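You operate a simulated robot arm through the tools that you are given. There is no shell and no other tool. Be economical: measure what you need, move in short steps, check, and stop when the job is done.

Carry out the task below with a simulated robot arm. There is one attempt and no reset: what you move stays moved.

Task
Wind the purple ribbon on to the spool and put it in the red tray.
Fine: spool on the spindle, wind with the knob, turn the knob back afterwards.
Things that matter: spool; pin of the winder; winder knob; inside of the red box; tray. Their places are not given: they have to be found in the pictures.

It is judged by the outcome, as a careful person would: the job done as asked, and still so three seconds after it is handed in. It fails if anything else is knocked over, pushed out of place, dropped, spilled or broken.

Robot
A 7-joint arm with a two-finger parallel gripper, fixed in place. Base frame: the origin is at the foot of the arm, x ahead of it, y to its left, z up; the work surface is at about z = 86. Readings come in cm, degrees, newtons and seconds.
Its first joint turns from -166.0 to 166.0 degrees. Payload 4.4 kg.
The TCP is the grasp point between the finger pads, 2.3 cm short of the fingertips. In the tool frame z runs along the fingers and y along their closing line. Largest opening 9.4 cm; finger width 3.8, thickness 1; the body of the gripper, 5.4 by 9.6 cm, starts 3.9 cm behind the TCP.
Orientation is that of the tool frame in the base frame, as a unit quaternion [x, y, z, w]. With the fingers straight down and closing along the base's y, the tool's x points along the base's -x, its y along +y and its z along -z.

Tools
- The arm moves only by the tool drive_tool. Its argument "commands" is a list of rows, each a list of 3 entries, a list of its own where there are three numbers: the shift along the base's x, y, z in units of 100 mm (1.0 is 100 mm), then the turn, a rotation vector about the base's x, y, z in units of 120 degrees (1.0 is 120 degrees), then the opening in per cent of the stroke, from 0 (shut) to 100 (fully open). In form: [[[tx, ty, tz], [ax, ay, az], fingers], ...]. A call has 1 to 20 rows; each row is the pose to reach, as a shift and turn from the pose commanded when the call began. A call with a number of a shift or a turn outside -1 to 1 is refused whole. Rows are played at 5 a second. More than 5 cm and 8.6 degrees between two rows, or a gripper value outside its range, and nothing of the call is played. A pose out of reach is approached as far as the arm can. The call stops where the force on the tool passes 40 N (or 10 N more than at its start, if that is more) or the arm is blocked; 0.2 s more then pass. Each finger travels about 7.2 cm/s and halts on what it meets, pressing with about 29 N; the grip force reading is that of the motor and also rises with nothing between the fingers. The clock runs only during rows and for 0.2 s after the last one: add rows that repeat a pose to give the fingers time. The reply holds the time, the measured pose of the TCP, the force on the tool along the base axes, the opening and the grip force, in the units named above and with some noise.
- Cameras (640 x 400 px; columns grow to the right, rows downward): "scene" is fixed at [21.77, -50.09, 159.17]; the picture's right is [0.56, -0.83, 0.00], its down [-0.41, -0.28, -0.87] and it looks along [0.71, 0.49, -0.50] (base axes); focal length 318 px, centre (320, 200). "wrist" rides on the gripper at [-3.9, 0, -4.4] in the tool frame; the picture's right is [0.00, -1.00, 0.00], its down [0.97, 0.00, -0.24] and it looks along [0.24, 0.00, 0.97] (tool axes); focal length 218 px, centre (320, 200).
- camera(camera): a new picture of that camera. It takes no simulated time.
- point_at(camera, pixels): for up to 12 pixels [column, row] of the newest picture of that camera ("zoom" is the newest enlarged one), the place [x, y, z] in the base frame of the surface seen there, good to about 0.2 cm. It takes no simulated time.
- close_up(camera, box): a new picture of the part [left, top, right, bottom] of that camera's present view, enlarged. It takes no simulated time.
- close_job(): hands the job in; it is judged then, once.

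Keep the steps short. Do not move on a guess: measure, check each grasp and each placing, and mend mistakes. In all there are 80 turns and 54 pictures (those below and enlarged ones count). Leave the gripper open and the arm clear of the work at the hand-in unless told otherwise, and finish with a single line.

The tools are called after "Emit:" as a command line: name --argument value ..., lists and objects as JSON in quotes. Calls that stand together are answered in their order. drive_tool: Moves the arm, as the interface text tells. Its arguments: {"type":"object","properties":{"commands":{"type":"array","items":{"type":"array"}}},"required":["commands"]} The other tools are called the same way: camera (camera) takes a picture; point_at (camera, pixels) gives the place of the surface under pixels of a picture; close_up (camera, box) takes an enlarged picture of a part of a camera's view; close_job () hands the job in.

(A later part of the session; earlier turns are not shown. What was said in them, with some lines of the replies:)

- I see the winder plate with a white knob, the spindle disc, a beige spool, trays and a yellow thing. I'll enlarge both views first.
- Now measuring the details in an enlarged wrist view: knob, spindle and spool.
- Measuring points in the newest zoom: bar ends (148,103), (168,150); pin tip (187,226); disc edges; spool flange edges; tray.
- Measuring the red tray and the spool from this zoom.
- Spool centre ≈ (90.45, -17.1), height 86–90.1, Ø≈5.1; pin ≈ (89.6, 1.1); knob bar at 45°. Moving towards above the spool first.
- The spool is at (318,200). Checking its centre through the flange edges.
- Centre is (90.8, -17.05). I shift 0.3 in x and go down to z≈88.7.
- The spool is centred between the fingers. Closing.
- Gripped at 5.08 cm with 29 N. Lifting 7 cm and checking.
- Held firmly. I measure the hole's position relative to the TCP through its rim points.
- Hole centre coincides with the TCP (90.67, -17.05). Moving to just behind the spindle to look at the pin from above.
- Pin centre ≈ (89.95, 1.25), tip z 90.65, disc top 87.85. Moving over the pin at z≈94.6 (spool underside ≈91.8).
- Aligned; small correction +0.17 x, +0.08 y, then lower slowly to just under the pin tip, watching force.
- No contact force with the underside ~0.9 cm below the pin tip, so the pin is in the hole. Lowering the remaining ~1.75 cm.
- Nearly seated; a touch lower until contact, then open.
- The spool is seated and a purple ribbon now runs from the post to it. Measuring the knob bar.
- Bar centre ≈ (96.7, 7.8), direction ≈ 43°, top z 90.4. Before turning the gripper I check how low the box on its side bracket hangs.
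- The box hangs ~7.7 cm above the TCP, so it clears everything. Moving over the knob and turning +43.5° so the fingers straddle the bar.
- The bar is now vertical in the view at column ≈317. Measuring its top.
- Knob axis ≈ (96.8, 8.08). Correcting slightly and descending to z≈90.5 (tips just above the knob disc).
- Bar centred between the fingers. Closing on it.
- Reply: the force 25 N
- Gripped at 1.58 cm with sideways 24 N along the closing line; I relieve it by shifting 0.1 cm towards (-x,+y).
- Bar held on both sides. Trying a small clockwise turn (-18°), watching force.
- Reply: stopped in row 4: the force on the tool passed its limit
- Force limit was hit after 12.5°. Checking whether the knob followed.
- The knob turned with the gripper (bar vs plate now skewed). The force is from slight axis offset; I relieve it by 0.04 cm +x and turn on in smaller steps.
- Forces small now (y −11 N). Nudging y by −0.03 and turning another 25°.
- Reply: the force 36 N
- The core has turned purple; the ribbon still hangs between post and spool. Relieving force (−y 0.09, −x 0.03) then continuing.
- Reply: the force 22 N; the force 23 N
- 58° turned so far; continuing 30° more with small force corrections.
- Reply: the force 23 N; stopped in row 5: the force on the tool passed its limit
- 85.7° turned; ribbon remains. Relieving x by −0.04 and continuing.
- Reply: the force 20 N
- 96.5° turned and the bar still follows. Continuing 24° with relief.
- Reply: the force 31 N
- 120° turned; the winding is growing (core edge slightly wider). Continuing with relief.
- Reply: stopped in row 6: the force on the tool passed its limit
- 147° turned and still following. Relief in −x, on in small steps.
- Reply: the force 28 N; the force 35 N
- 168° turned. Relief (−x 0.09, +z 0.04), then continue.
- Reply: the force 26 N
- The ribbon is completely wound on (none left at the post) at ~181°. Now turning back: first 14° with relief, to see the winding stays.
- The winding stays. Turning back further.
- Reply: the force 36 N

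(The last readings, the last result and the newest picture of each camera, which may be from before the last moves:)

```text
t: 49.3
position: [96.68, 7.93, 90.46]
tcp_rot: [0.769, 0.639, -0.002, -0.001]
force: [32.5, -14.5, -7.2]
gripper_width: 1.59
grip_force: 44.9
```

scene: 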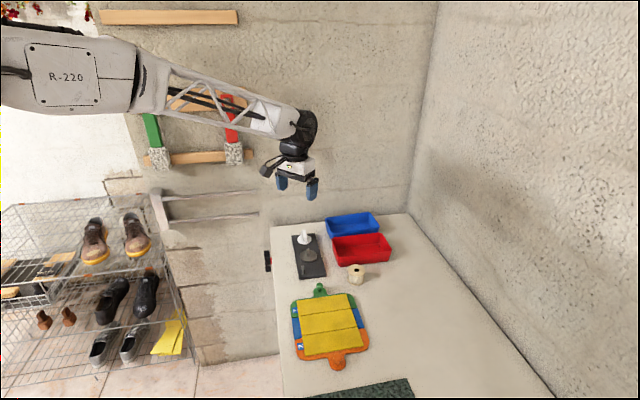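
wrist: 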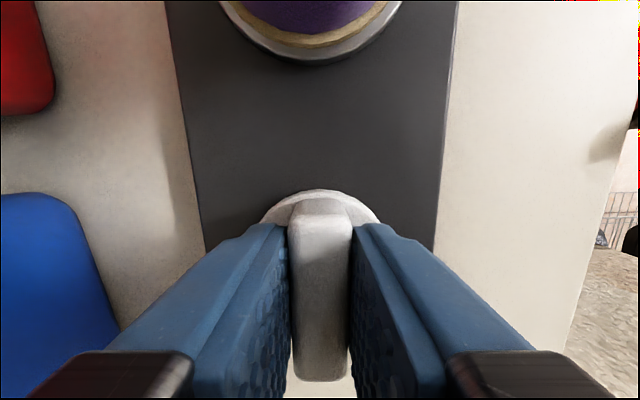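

Yaw −100°. Force +32 in x; relieving (+x 0.09, −y 0.04), continuing.

Emit:
drive_tool --commands '[[[0.004, -0.002, -0.001], [0, 0, 0], 5], [[0.008, -0.004, -0.002], [0, 0, 0], 5], [[0.009, -0.004, -0.002], [0, 0, 0.02], 5], [[0.009, -0.004, -0.002], [0, 0, 0.04], 5], [[0.009, -0.004, -0.002], [0, 0, 0.06], 5], [[0.009, -0.004, -0.002], [0, 0, 0.08], 5], [[0.009, -0.004, -0.002], [0, 0, 0.1], 5], [[0.009, -0.004, -0.002], [0, 0, 0.12], 5], [[0.009, -0.004, -0.002], [0, 0, 0.12], 5]]'

```text
t: 51.3
position: [96.57, 7.86, 90.47]
tcp_rot: [0.684, 0.73, -0.002, 0.0]
force: [7.0, -2.2, 7.2]
gripper_width: 1.59
grip_force: 44.8
```

Yaw −86°, forces small. Continuing 20°.

Emit:
drive_tool --commands '[[[0.001, 0, 0.001], [0, 0, 0.02], 5], [[0.002, 0, 0.001], [0, 0, 0.04], 5], [[0.002, 0, 0.001], [0, 0, 0.06], 5], [[0.003, 0, 0.001], [0, 0, 0.08], 5], [[0.003, 0, 0.001], [0, 0, 0.1], 5], [[0.003, 0, 0.001], [0, 0, 0.12], 5], [[0.003, 0, 0.001], [0, 0, 0.14], 5], [[0.003, 0, 0.001], [0, 0, 0.16], 5], [[0.003, 0, 0.001], [0, 0, 0.16], 5]]'

```text
t: 53.3
position: [96.7, 7.85, 90.43]
tcp_rot: [0.552, 0.834, -0.001, 0.001]
force: [19.6, 11.9, 8.7]
gripper_width: 1.61
grip_force: 45.0
```

Yaw −67°. Relief +x, +y, then on.

Emit:
drive_tool --commands '[[[0.003, 0.002, 0.001], [0, 0, 0], 5], [[0.006, 0.003, 0.002], [0, 0, 0], 5], [[0.006, 0.004, 0.002], [0, 0, 0.02], 5], [[0.006, 0.004, 0.002], [0, 0, 0.04], 5], [[0.006, 0.004, 0.002], [0, 0, 0.06], 5], [[0.006, 0.004, 0.002], [0, 0, 0.08], 5], [[0.006, 0.004, 0.002], [0, 0, 0.1], 5], [[0.006, 0.004, 0.002], [0, 0, 0.12], 5], [[0.006, 0.004, 0.002], [0, 0, 0.14], 5], [[0.006, 0.004, 0.002], [0, 0, 0.14], 5]]'

```text
t: 55.5
position: [96.76, 7.98, 90.49]
tcp_rot: [0.423, 0.906, -0.002, -0.001]
force: [7.0, 3.2, 4.3]
gripper_width: 1.59
grip_force: 45.0
```

Yaw −50°, small forces. Continuing.

Emit:
drive_tool --commands '[[[0.001, 0.001, 0], [0, 0, 0.02], 5], [[0.002, 0.001, 0.001], [0, 0, 0.04], 5], [[0.002, 0.002, 0.001], [0, 0, 0.06], 5], [[0.003, 0.002, 0.001], [0, 0, 0.08], 5], [[0.003, 0.002, 0.001], [0, 0, 0.1], 5], [[0.003, 0.002, 0.001], [0, 0, 0.12], 5], [[0.003, 0.002, 0.001], [0, 0, 0.14], 5], [[0.003, 0.002, 0.001], [0, 0, 0.16], 5], [[0.003, 0.002, 0.001], [0, 0, 0.16], 5]]'

```text
t: 57.5
position: [96.88, 7.94, 90.57]
tcp_rot: [0.268, 0.964, -0.002, 0.001]
force: [22.2, 3.3, -6.2]
gripper_width: 1.58
grip_force: 44.7
```

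Yaw −31°. Relief +x 0.05, on.

Emit:
drive_tool --commands '[[[0.003, 0, -0.001], [0, 0, 0], 5], [[0.005, 0.001, -0.002], [0, 0, 0], 5], [[0.005, 0.002, -0.002], [0, 0, 0.02], 5], [[0.005, 0.003, -0.002], [0, 0, 0.04], 5], [[0.005, 0.003, -0.002], [0, 0, 0.06], 5], [[0.005, 0.003, -0.002], [0, 0, 0.08], 5], [[0.005, 0.003, -0.002], [0, 0, 0.1], 5], [[0.005, 0.003, -0.002], [0, 0, 0.12], 5], [[0.005, 0.003, -0.002], [0, 0, 0.14], 5], [[0.005, 0.003, -0.002], [0, 0, 0.14], 5]]'

```text
t: 59.7
position: [96.85, 8.1, 90.51]
tcp_rot: [0.123, 0.992, -0.002, 0.001]
force: [10.7, 22.7, 3.6]
gripper_width: 1.59
grip_force: 45.0
```

Yaw −14°. Relief +y 0.06, +x 0.03, on.

Emit:
drive_tool --commands '[[[0.002, 0.003, 0.001], [0, 0, 0], 5], [[0.003, 0.006, 0.001], [0, 0, 0], 5], [[0.003, 0.007, 0.001], [0, 0, 0.02], 5], [[0.003, 0.007, 0.001], [0, 0, 0.04], 5], [[0.003, 0.007, 0.001], [0, 0, 0.06], 5], [[0.003, 0.007, 0.001], [0, 0, 0.08], 5], [[0.003, 0.007, 0.001], [0, 0, 0.1], 5], [[0.003, 0.007, 0.001], [0, 0, 0.12], 5], [[0.003, 0.007, 0.001], [0, 0, 0.14], 5], [[0.003, 0.007, 0.001], [0, 0, 0.14], 5]]'

```text
t: 61.9
position: [96.66, 8.11, 90.6]
tcp_rot: [-0.023, 1.0, -0.002, 0.001]
force: [0.2, 19.1, 4.9]
gripper_width: 1.6
grip_force: 45.1
```

Yaw +2.6°. Relief +y 0.05, on.

Emit:
drive_tool --commands '[[[0, 0.003, 0.001], [0, 0, 0], 5], [[0, 0.005, 0.001], [0, 0, 0], 5], [[0, 0.006, 0.001], [0, 0, 0.02], 5], [[0, 0.006, 0.001], [0, 0, 0.04], 5], [[0, 0.006, 0.001], [0, 0, 0.06], 5], [[0, 0.006, 0.001], [0, 0, 0.08], 5], [[0, 0.006, 0.001], [0, 0, 0.1], 5], [[0, 0.006, 0.001], [0, 0, 0.12], 5], [[0, 0.006, 0.001], [0, 0, 0.14], 5], [[0, 0.006, 0.001], [0, 0, 0.14], 5]]'

```text
t: 64.1
position: [96.91, 8.17, 90.54]
tcp_rot: [-0.169, 0.986, -0.002, 0.001]
force: [-21.3, 3.0, 8.8]
gripper_width: 1.6
grip_force: 44.8
```

Yaw +19.5°. Relief −x 0.05; on by 17°.

Emit:
drive_tool --commands '[[[-0.003, 0, 0.001], [0, 0, 0], 5], [[-0.005, 0, 0.002], [0, 0, 0], 5], [[-0.006, 0.001, 0.002], [0, 0, 0.02], 5], [[-0.006, 0.001, 0.002], [0, 0, 0.04], 5], [[-0.006, 0.001, 0.002], [0, 0, 0.06], 5], [[-0.006, 0.001, 0.002], [0, 0, 0.08], 5], [[-0.006, 0.001, 0.002], [0, 0, 0.1], 5], [[-0.006, 0.001, 0.002], [0, 0, 0.12], 5], [[-0.006, 0.001, 0.002], [0, 0, 0.14], 5], [[-0.006, 0.001, 0.002], [0, 0, 0.14], 5]]'

```text
t: 66.3
position: [96.8, 8.1, 90.58]
tcp_rot: [-0.311, 0.95, -0.002, 0.002]
force: [8.6, 15.4, -11.9]
gripper_width: 1.6
grip_force: 45.4
```

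Yaw +36°. Last 8.5° to the start position (~44.6°).

Emit:
drive_tool --commands '[[[0.001, 0.002, -0.001], [0, 0, 0], 5], [[0.002, 0.003, -0.002], [0, 0, 0.015], 5], [[0.002, 0.003, -0.002], [0, 0, 0.03], 5], [[0.002, 0.003, -0.002], [0, 0, 0.045], 5], [[0.002, 0.003, -0.002], [0, 0, 0.06], 5], [[0.002, 0.003, -0.002], [0, 0, 0.072], 5], [[0.002, 0.003, -0.002], [0, 0, 0.072], 5]]'

Emit:
camera --camera "wrist"

```text
t: 67.9
position: [96.74, 8.15, 90.61]
tcp_rot: [-0.383, 0.924, -0.002, 0.002]
force: [-9.5, 27.7, -4.4]
gripper_width: 1.58
grip_force: 44.7
```

```text
17 pictures are left
```

wrist: 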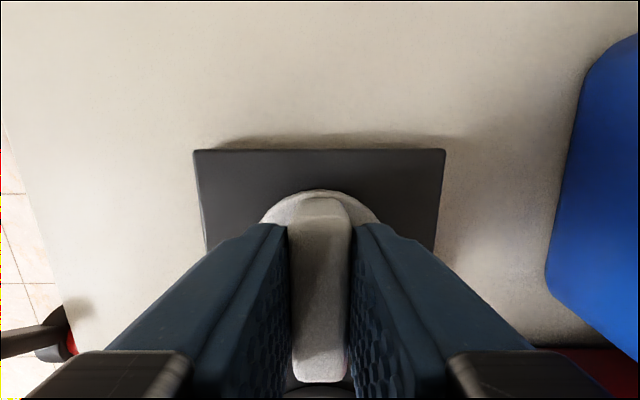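

Knob is back in line with the plate as at the start (yaw 45°). Opening and lifting off.

Emit:
drive_tool --commands '[[[0, 0.003, 0], [0, 0, 0], 5], [[0, 0.005, 0], [0, 0, 0], 20], [[0, 0.005, 0], [0, 0, 0], 45], [[0, 0.005, 0], [0, 0, 0], 60], [[0, 0.005, 0], [0, 0, 0], 60]]'

Emit:
drive_tool --commands '[[[0, 0, 0.2], [0, 0, 0], 60], [[0, 0, 0.5], [0, 0, 0], 60], [[0, 0, 0.9], [0, 0, 0], 75], [[0, 0, 0.9], [0, 0, 0], 75]]'

Emit:
camera --camera "wrist"

```text
t: 69.1
position: [96.74, 8.05, 90.51]
tcp_rot: [-0.381, 0.925, -0.001, 0.001]
force: [-0.6, 0.5, 0.3]
gripper_width: 5.62
grip_force: 0.1
```

```text
t: 70.1
position: [96.76, 8.17, 99.52]
tcp_rot: [-0.381, 0.924, -0.002, 0.002]
force: [-0.3, -0.3, 0.2]
gripper_width: 7.03
grip_force: 0.1
```

```text
16 pictures are left
```

wrist: 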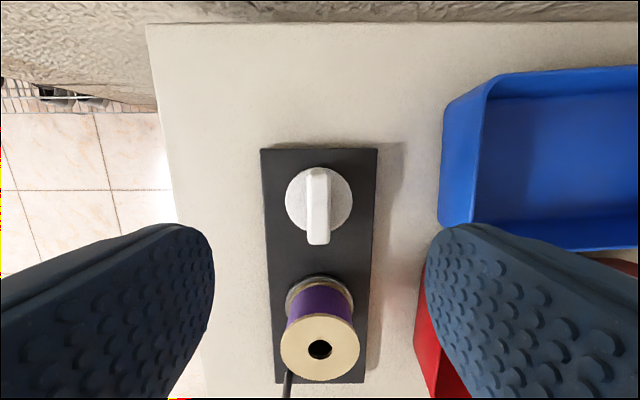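

Knob back, ribbon fully wound on the spool. The tray is near the reach limit, so I test reach above it empty-handed first: go to (99.0, −9.3).

Emit:
drive_tool --commands '[[[0.05, -0.3, 0], [0, 0, 0], 75], [[0.1, -0.6, 0], [0, 0, 0], 75], [[0.15, -0.9, 0], [0, 0, 0], 75], [[0.15, -1.0, 0], [0, 0, 0], 75]]'

Emit:
drive_tool --commands '[[[0.04, -0.25, 0], [0, 0, 0], 75], [[0.07, -0.5, 0], [0, 0, 0], 75], [[0.09, -0.74, 0], [0, 0, 0], 75], [[0.09, -0.74, -0.3], [0, 0, 0], 75], [[0.09, -0.74, -0.5], [0, 0, 0], 75], [[0.09, -0.74, -0.5], [0, 0, 0], 75], [[0.09, -0.74, -0.5], [0, 0, 0], 75]]'

Emit:
camera --camera "wrist"

```text
t: 71.1
position: [98.19, -1.75, 99.53]
tcp_rot: [-0.381, 0.925, -0.001, 0.001]
force: [0.1, -1.2, 0.2]
gripper_width: 7.03
grip_force: 0.1
```

```text
t: 72.7
position: [99.2, -9.24, 94.42]
tcp_rot: [-0.381, 0.924, -0.001, 0.002]
force: [-0.8, 0.1, 0.3]
gripper_width: 7.03
grip_force: 0.0
```

```text
15 pictures are left
```

wrist: 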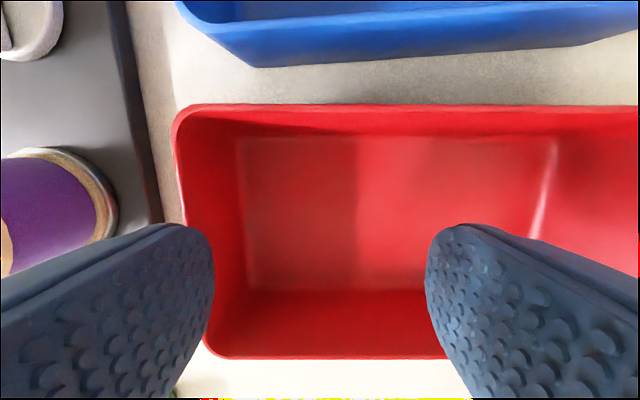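

Reached R≈99.6 without trouble. Measuring the tray floor and rims in this view.

Emit:
point_at --camera "wrist" --pixels '[[182, 112], [215, 352], [240, 142], [250, 284], [400, 105], [400, 358], [400, 140], [400, 285], [320, 210], [550, 140]]'

Emit:
drive_tool --commands '[[[0.05, -0.05, 0], [0, 0, 0], 75], [[0.1, -0.1, 0], [0, 0, 0], 75], [[0.15, -0.15, 0], [0, 0, 0], 75], [[0.15, -0.15, 0], [0, 0, 0], 75], [[0.15, -0.15, 0], [0, 0, 0], 75]]'

```text
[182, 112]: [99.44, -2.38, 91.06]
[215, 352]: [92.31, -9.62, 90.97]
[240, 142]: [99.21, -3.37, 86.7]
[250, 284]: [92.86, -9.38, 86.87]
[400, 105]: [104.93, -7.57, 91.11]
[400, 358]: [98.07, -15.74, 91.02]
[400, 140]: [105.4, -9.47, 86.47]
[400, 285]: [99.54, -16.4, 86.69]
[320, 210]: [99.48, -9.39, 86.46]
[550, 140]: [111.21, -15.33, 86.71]
```

```text
t: 73.9
position: [100.65, -10.76, 94.55]
tcp_rot: [-0.381, 0.925, -0.001, 0.001]
force: [-0.5, -0.4, -0.4]
gripper_width: 7.06
grip_force: 0.1
```

R≈101 reachable at this height. Testing that the place height (z≈89.6) is reachable there too, empty; fingers are clear of all walls by >1.5 cm.

Emit:
drive_tool --commands '[[[0, -0.02, -0.15], [0, 0, 0], 75], [[0, -0.02, -0.3], [0, 0, 0], 75], [[0, -0.02, -0.48], [0, 0, 0], 75], [[0, -0.02, -0.48], [0, 0, 0], 75]]'

```text
t: 74.9
position: [100.78, -11.0, 89.55]
tcp_rot: [-0.381, 0.925, -0.001, 0.001]
force: [0.5, 0.1, -0.4]
gripper_width: 7.04
grip_force: 0.0
```

Place pose reachable. Rising and returning over the spool at (90.0, 1.25), keeping yaw 45°.

Emit:
drive_tool --commands '[[[0, 0, 0.3], [0, 0, 0], 75], [[0, 0, 0.6], [0, 0, 0], 75], [[0, 0, 0.95], [0, 0, 0], 75], [[-0.25, 0.25, 0.95], [0, 0, 0], 75], [[-0.5, 0.5, 0.95], [0, 0, 0], 75], [[-0.75, 0.75, 0.95], [0, 0, 0], 75], [[-1.0, 1.0, 0.95], [0, 0, 0], 75], [[-1.0, 1.0, 0.95], [0, 0, 0], 75]]'

Emit:
drive_tool --commands '[[[-0.075, 0.225, 0], [0, 0, 0], 75], [[-0.075, 0.225, 0], [0, 0, 0], 75]]'

Emit:
camera --camera "wrist"

```text
t: 76.7
position: [90.74, -0.79, 99.44]
tcp_rot: [-0.381, 0.925, -0.002, 0.002]
force: [-0.3, 0.0, -0.5]
gripper_width: 7.07
grip_force: 0.0
```

```text
t: 77.3
position: [89.86, 1.35, 99.32]
tcp_rot: [-0.382, 0.924, -0.001, 0.002]
force: [0.3, -0.2, 0.2]
gripper_width: 7.06
grip_force: 0.1
```

```text
14 pictures are left
```

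wrist: 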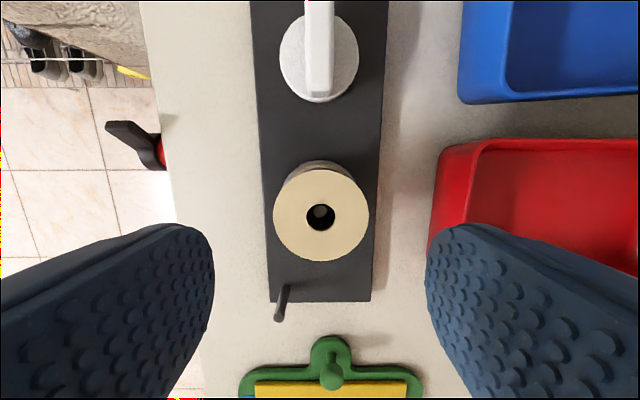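

Emit:
point_at --camera "wrist" --pixels '[[277, 215], [365, 215], [321, 173], [321, 256]]'

```text
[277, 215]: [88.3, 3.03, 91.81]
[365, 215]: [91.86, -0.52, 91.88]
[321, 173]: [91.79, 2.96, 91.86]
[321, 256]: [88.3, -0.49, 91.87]
```

Spool centre (90.06, 1.25). Correcting and descending to z≈90.65.

Emit:
drive_tool --commands '[[[0.015, -0.007, -0.3], [0, 0, 0], 78], [[0.015, -0.007, -0.55], [0, 0, 0], 78], [[0.015, -0.007, -0.75], [0, 0, 0], 78], [[0.015, -0.007, -0.87], [0, 0, 0], 78], [[0.015, -0.007, -0.87], [0, 0, 0], 78]]'

Emit:
drive_tool --commands '[[[0, 0, 0], [0, 0, 0], 60], [[0, 0, 0], [0, 0, 0], 50], [[0, 0, 0], [0, 0, 0], 44], [[0, 0, 0], [0, 0, 0], 40], [[0, 0, 0], [0, 0, 0], 40]]'

```text
t: 78.5
position: [90.18, 1.29, 90.51]
tcp_rot: [-0.381, 0.925, -0.001, 0.001]
force: [0.8, -0.1, -0.4]
gripper_width: 7.32
grip_force: 0.0
```

```text
t: 79.7
position: [90.18, 1.31, 90.5]
tcp_rot: [-0.382, 0.924, -0.001, 0.002]
force: [-7.6, 26.2, -0.1]
gripper_width: 4.72
grip_force: 28.7
```

Width 4.72 is a bit less than before, with 27 N sideways. Looking before lifting.

Emit:
camera --camera "wrist"

Emit:
close_up --camera "scene" --box '[276, 220, 340, 270]'

```text
13 pictures are left
```

wrist: 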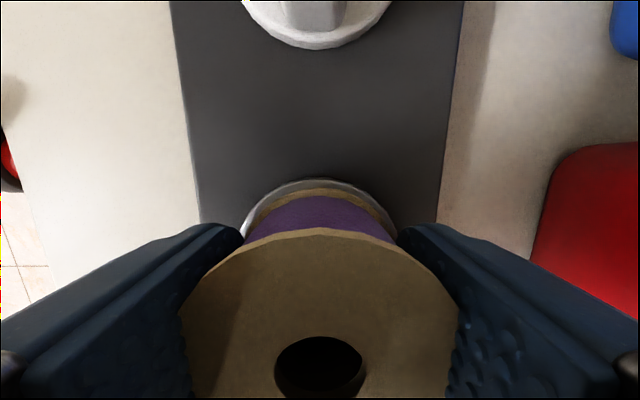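

```text
8.00 times, centred on (308, 245) of scene
```

zoom: 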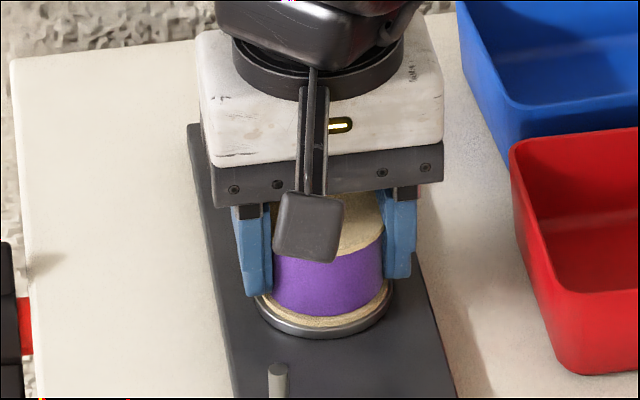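

Grip is symmetric on the flange and the spool sits straight. Relieving the side force slightly, then lifting straight up.

Emit:
drive_tool --commands '[[[-0.002, 0.004, 0], [0, 0, 0], 40], [[-0.003, 0.006, 0], [0, 0, 0], 40], [[-0.003, 0.006, 0], [0, 0, 0], 40]]'

Emit:
drive_tool --commands '[[[0, 0, 0.06], [0, 0, 0], 40], [[0, 0, 0.14], [0, 0, 0], 40], [[0, 0, 0.22], [0, 0, 0], 40], [[0, 0, 0.3], [0, 0, 0], 40], [[0, 0, 0.4], [0, 0, 0], 40], [[0, 0, 0.6], [0, 0, 0], 40], [[0, 0, 0.8], [0, 0, 0], 40], [[0, 0, 0.8], [0, 0, 0], 40]]'

Emit:
camera --camera "wrist"

Emit:
close_up --camera "scene" --box '[270, 205, 350, 265]'

```text
t: 80.5
position: [90.03, 1.15, 90.58]
tcp_rot: [-0.381, 0.925, -0.002, 0.001]
force: [1.8, 7.5, -2.9]
gripper_width: 4.72
grip_force: 29.0
```

```text
t: 82.3
position: [89.99, 1.25, 98.51]
tcp_rot: [-0.381, 0.925, -0.001, 0.001]
force: [0.3, 0.2, -0.3]
gripper_width: 4.69
grip_force: 28.9
```

```text
11 pictures are left
```

wrist: 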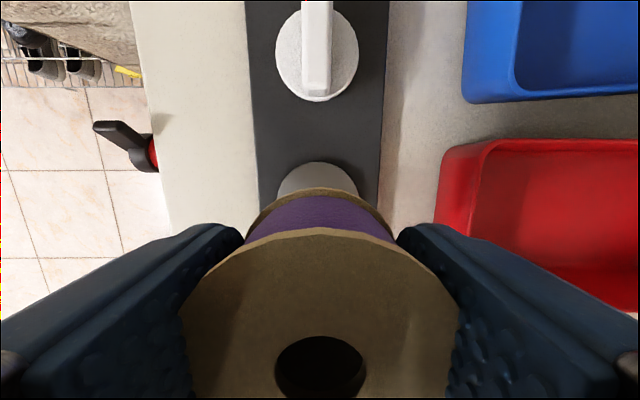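

```text
6.67 times, centred on (310, 235) of scene
```

zoom: 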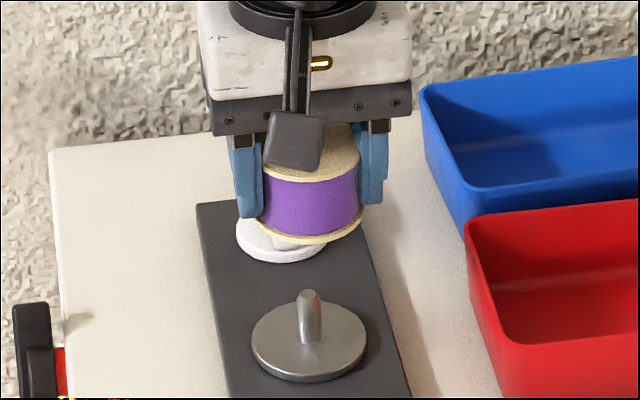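

Spool with purple ribbon is held, spindle empty. Carrying it over the tray to (100.75, −11.0).

Emit:
drive_tool --commands '[[[0.2, -0.25, 0], [0, 0, 0], 40], [[0.4, -0.5, 0], [0, 0, 0], 40], [[0.65, -0.75, 0], [0, 0, 0], 40], [[0.9, -1.0, 0], [0, 0, 0], 40], [[0.9, -1.0, 0], [0, 0, 0], 40]]'

Emit:
drive_tool --commands '[[[0.175, -0.225, 0], [0, 0, 0], 40], [[0.175, -0.225, -0.2], [0, 0, 0], 40], [[0.175, -0.225, -0.4], [0, 0, 0], 40], [[0.175, -0.225, -0.6], [0, 0, 0], 40], [[0.175, -0.225, -0.75], [0, 0, 0], 40], [[0.175, -0.225, -0.85], [0, 0, 0], 40], [[0.175, -0.225, -0.85], [0, 0, 0], 40]]'

Emit:
close_up --camera "scene" --box '[310, 200, 406, 270]'

```text
t: 83.5
position: [98.99, -8.78, 98.48]
tcp_rot: [-0.381, 0.925, -0.001, 0.001]
force: [0.0, 0.0, -0.8]
gripper_width: 4.71
grip_force: 28.5
```

```text
t: 85.1
position: [100.82, -11.11, 90.1]
tcp_rot: [-0.381, 0.924, -0.002, 0.001]
force: [1.0, -0.3, -0.9]
gripper_width: 4.71
grip_force: 28.9
```

```text
5.71 times, centred on (358, 235) of scene
```

zoom: 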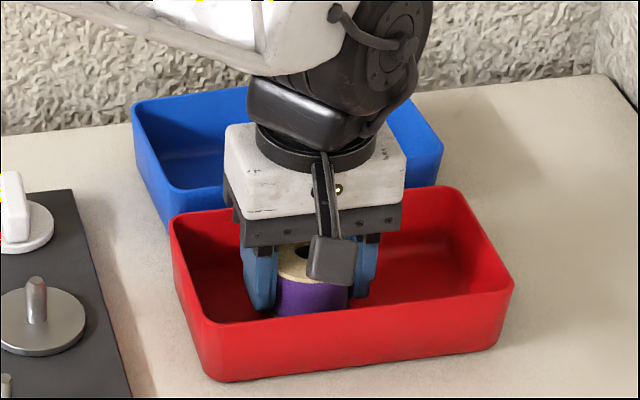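

Spool is inside the tray, ~0.9 cm above the floor. Lowering gently in small steps.

Emit:
drive_tool --commands '[[[0, 0, -0.03], [0, 0, 0], 40], [[0, 0, -0.06], [0, 0, 0], 40], [[0, 0, -0.08], [0, 0, 0], 40], [[0, 0, -0.085], [0, 0, 0], 40], [[0, 0, -0.085], [0, 0, 0], 40]]'

```text
t: 86.3
position: [100.87, -11.06, 89.19]
tcp_rot: [-0.382, 0.924, -0.001, 0.001]
force: [0.2, 0.2, -0.6]
gripper_width: 4.7
grip_force: 28.9
```

No contact yet; a bit lower until I feel the floor.

Emit:
drive_tool --commands '[[[0, 0, -0.005], [0, 0, 0], 40], [[0, 0, -0.01], [0, 0, 0], 40], [[0, 0, -0.01], [0, 0, 0], 40]]'

```text
t: 87.1
position: [100.78, -10.82, 89.22]
tcp_rot: [-0.381, 0.924, 0.0, 0.002]
force: [-0.7, -0.2, 3.9]
gripper_width: 4.75
grip_force: 29.2
```

Light contact (3.9 N up). Opening slowly and rising.

Emit:
drive_tool --commands '[[[0, 0, 0], [0, 0, 0], 55], [[0, 0, 0], [0, 0, 0], 65], [[0, 0, 0], [0, 0, 0], 75], [[0, 0, 0], [0, 0, 0], 75], [[0, 0, 0.2], [0, 0, 0], 75], [[0, 0, 0.5], [0, 0, 0], 75], [[0, 0, 0.9], [0, 0, 0], 75], [[-0.3, 0, 1.0], [0, 0, 0], 75], [[-0.7, 0, 1.0], [0, 0, 0], 75], [[-1.0, 0, 1.0], [0, 0, 0], 75], [[-1.0, 0, 1.0], [0, 0, 0], 75]]'

Emit:
drive_tool --commands '[[[-0.3, 0, 0.4], [0, 0, 0], 90], [[-0.6, 0, 0.7], [0, 0, 0], 90], [[-0.8, 0, 1.0], [0, 0, 0], 90], [[-0.8, 0, 1.0], [0, 0, 0], 90]]'

Emit:
close_up --camera "scene" --box '[260, 200, 420, 300]'

Emit:
camera --camera "scene"

```text
t: 89.5
position: [90.9, -10.96, 99.1]
tcp_rot: [-0.381, 0.924, -0.001, 0.002]
force: [0.2, -0.8, -0.7]
gripper_width: 7.06
grip_force: 0.1
```

```text
t: 90.5
position: [82.73, -11.18, 109.1]
tcp_rot: [-0.381, 0.925, 0.0, 0.001]
force: [0.1, 0.7, 0.6]
gripper_width: 8.45
grip_force: 0.1
```

```text
4.00 times, centred on (340, 250) of scene
```

zoom: 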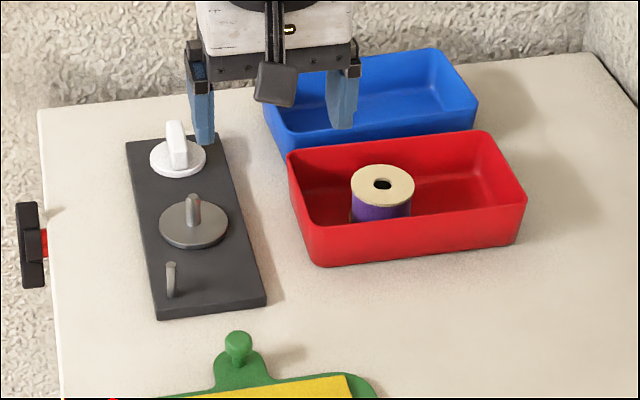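

```text
7 pictures are left
```

scene: 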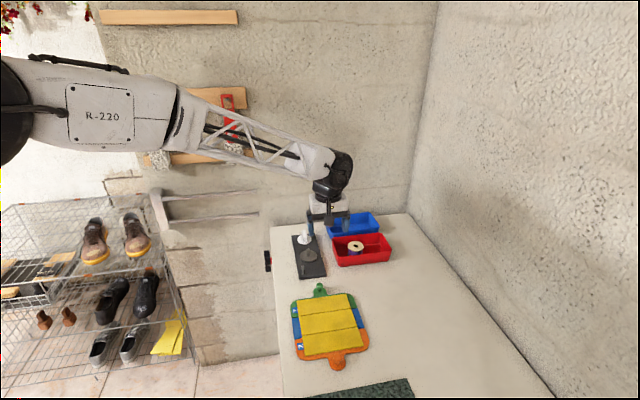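

The wound spool stands upright in the red tray. The knob is back in its starting position, nothing else has moved, and the gripper is open and clear. Handing in.

Emit:
close_job

```text
The job is handed in.
```

The purple ribbon is fully wound on the spool, the spool stands upright in the red tray, the knob is turned back to its start position, and the job is handed in.
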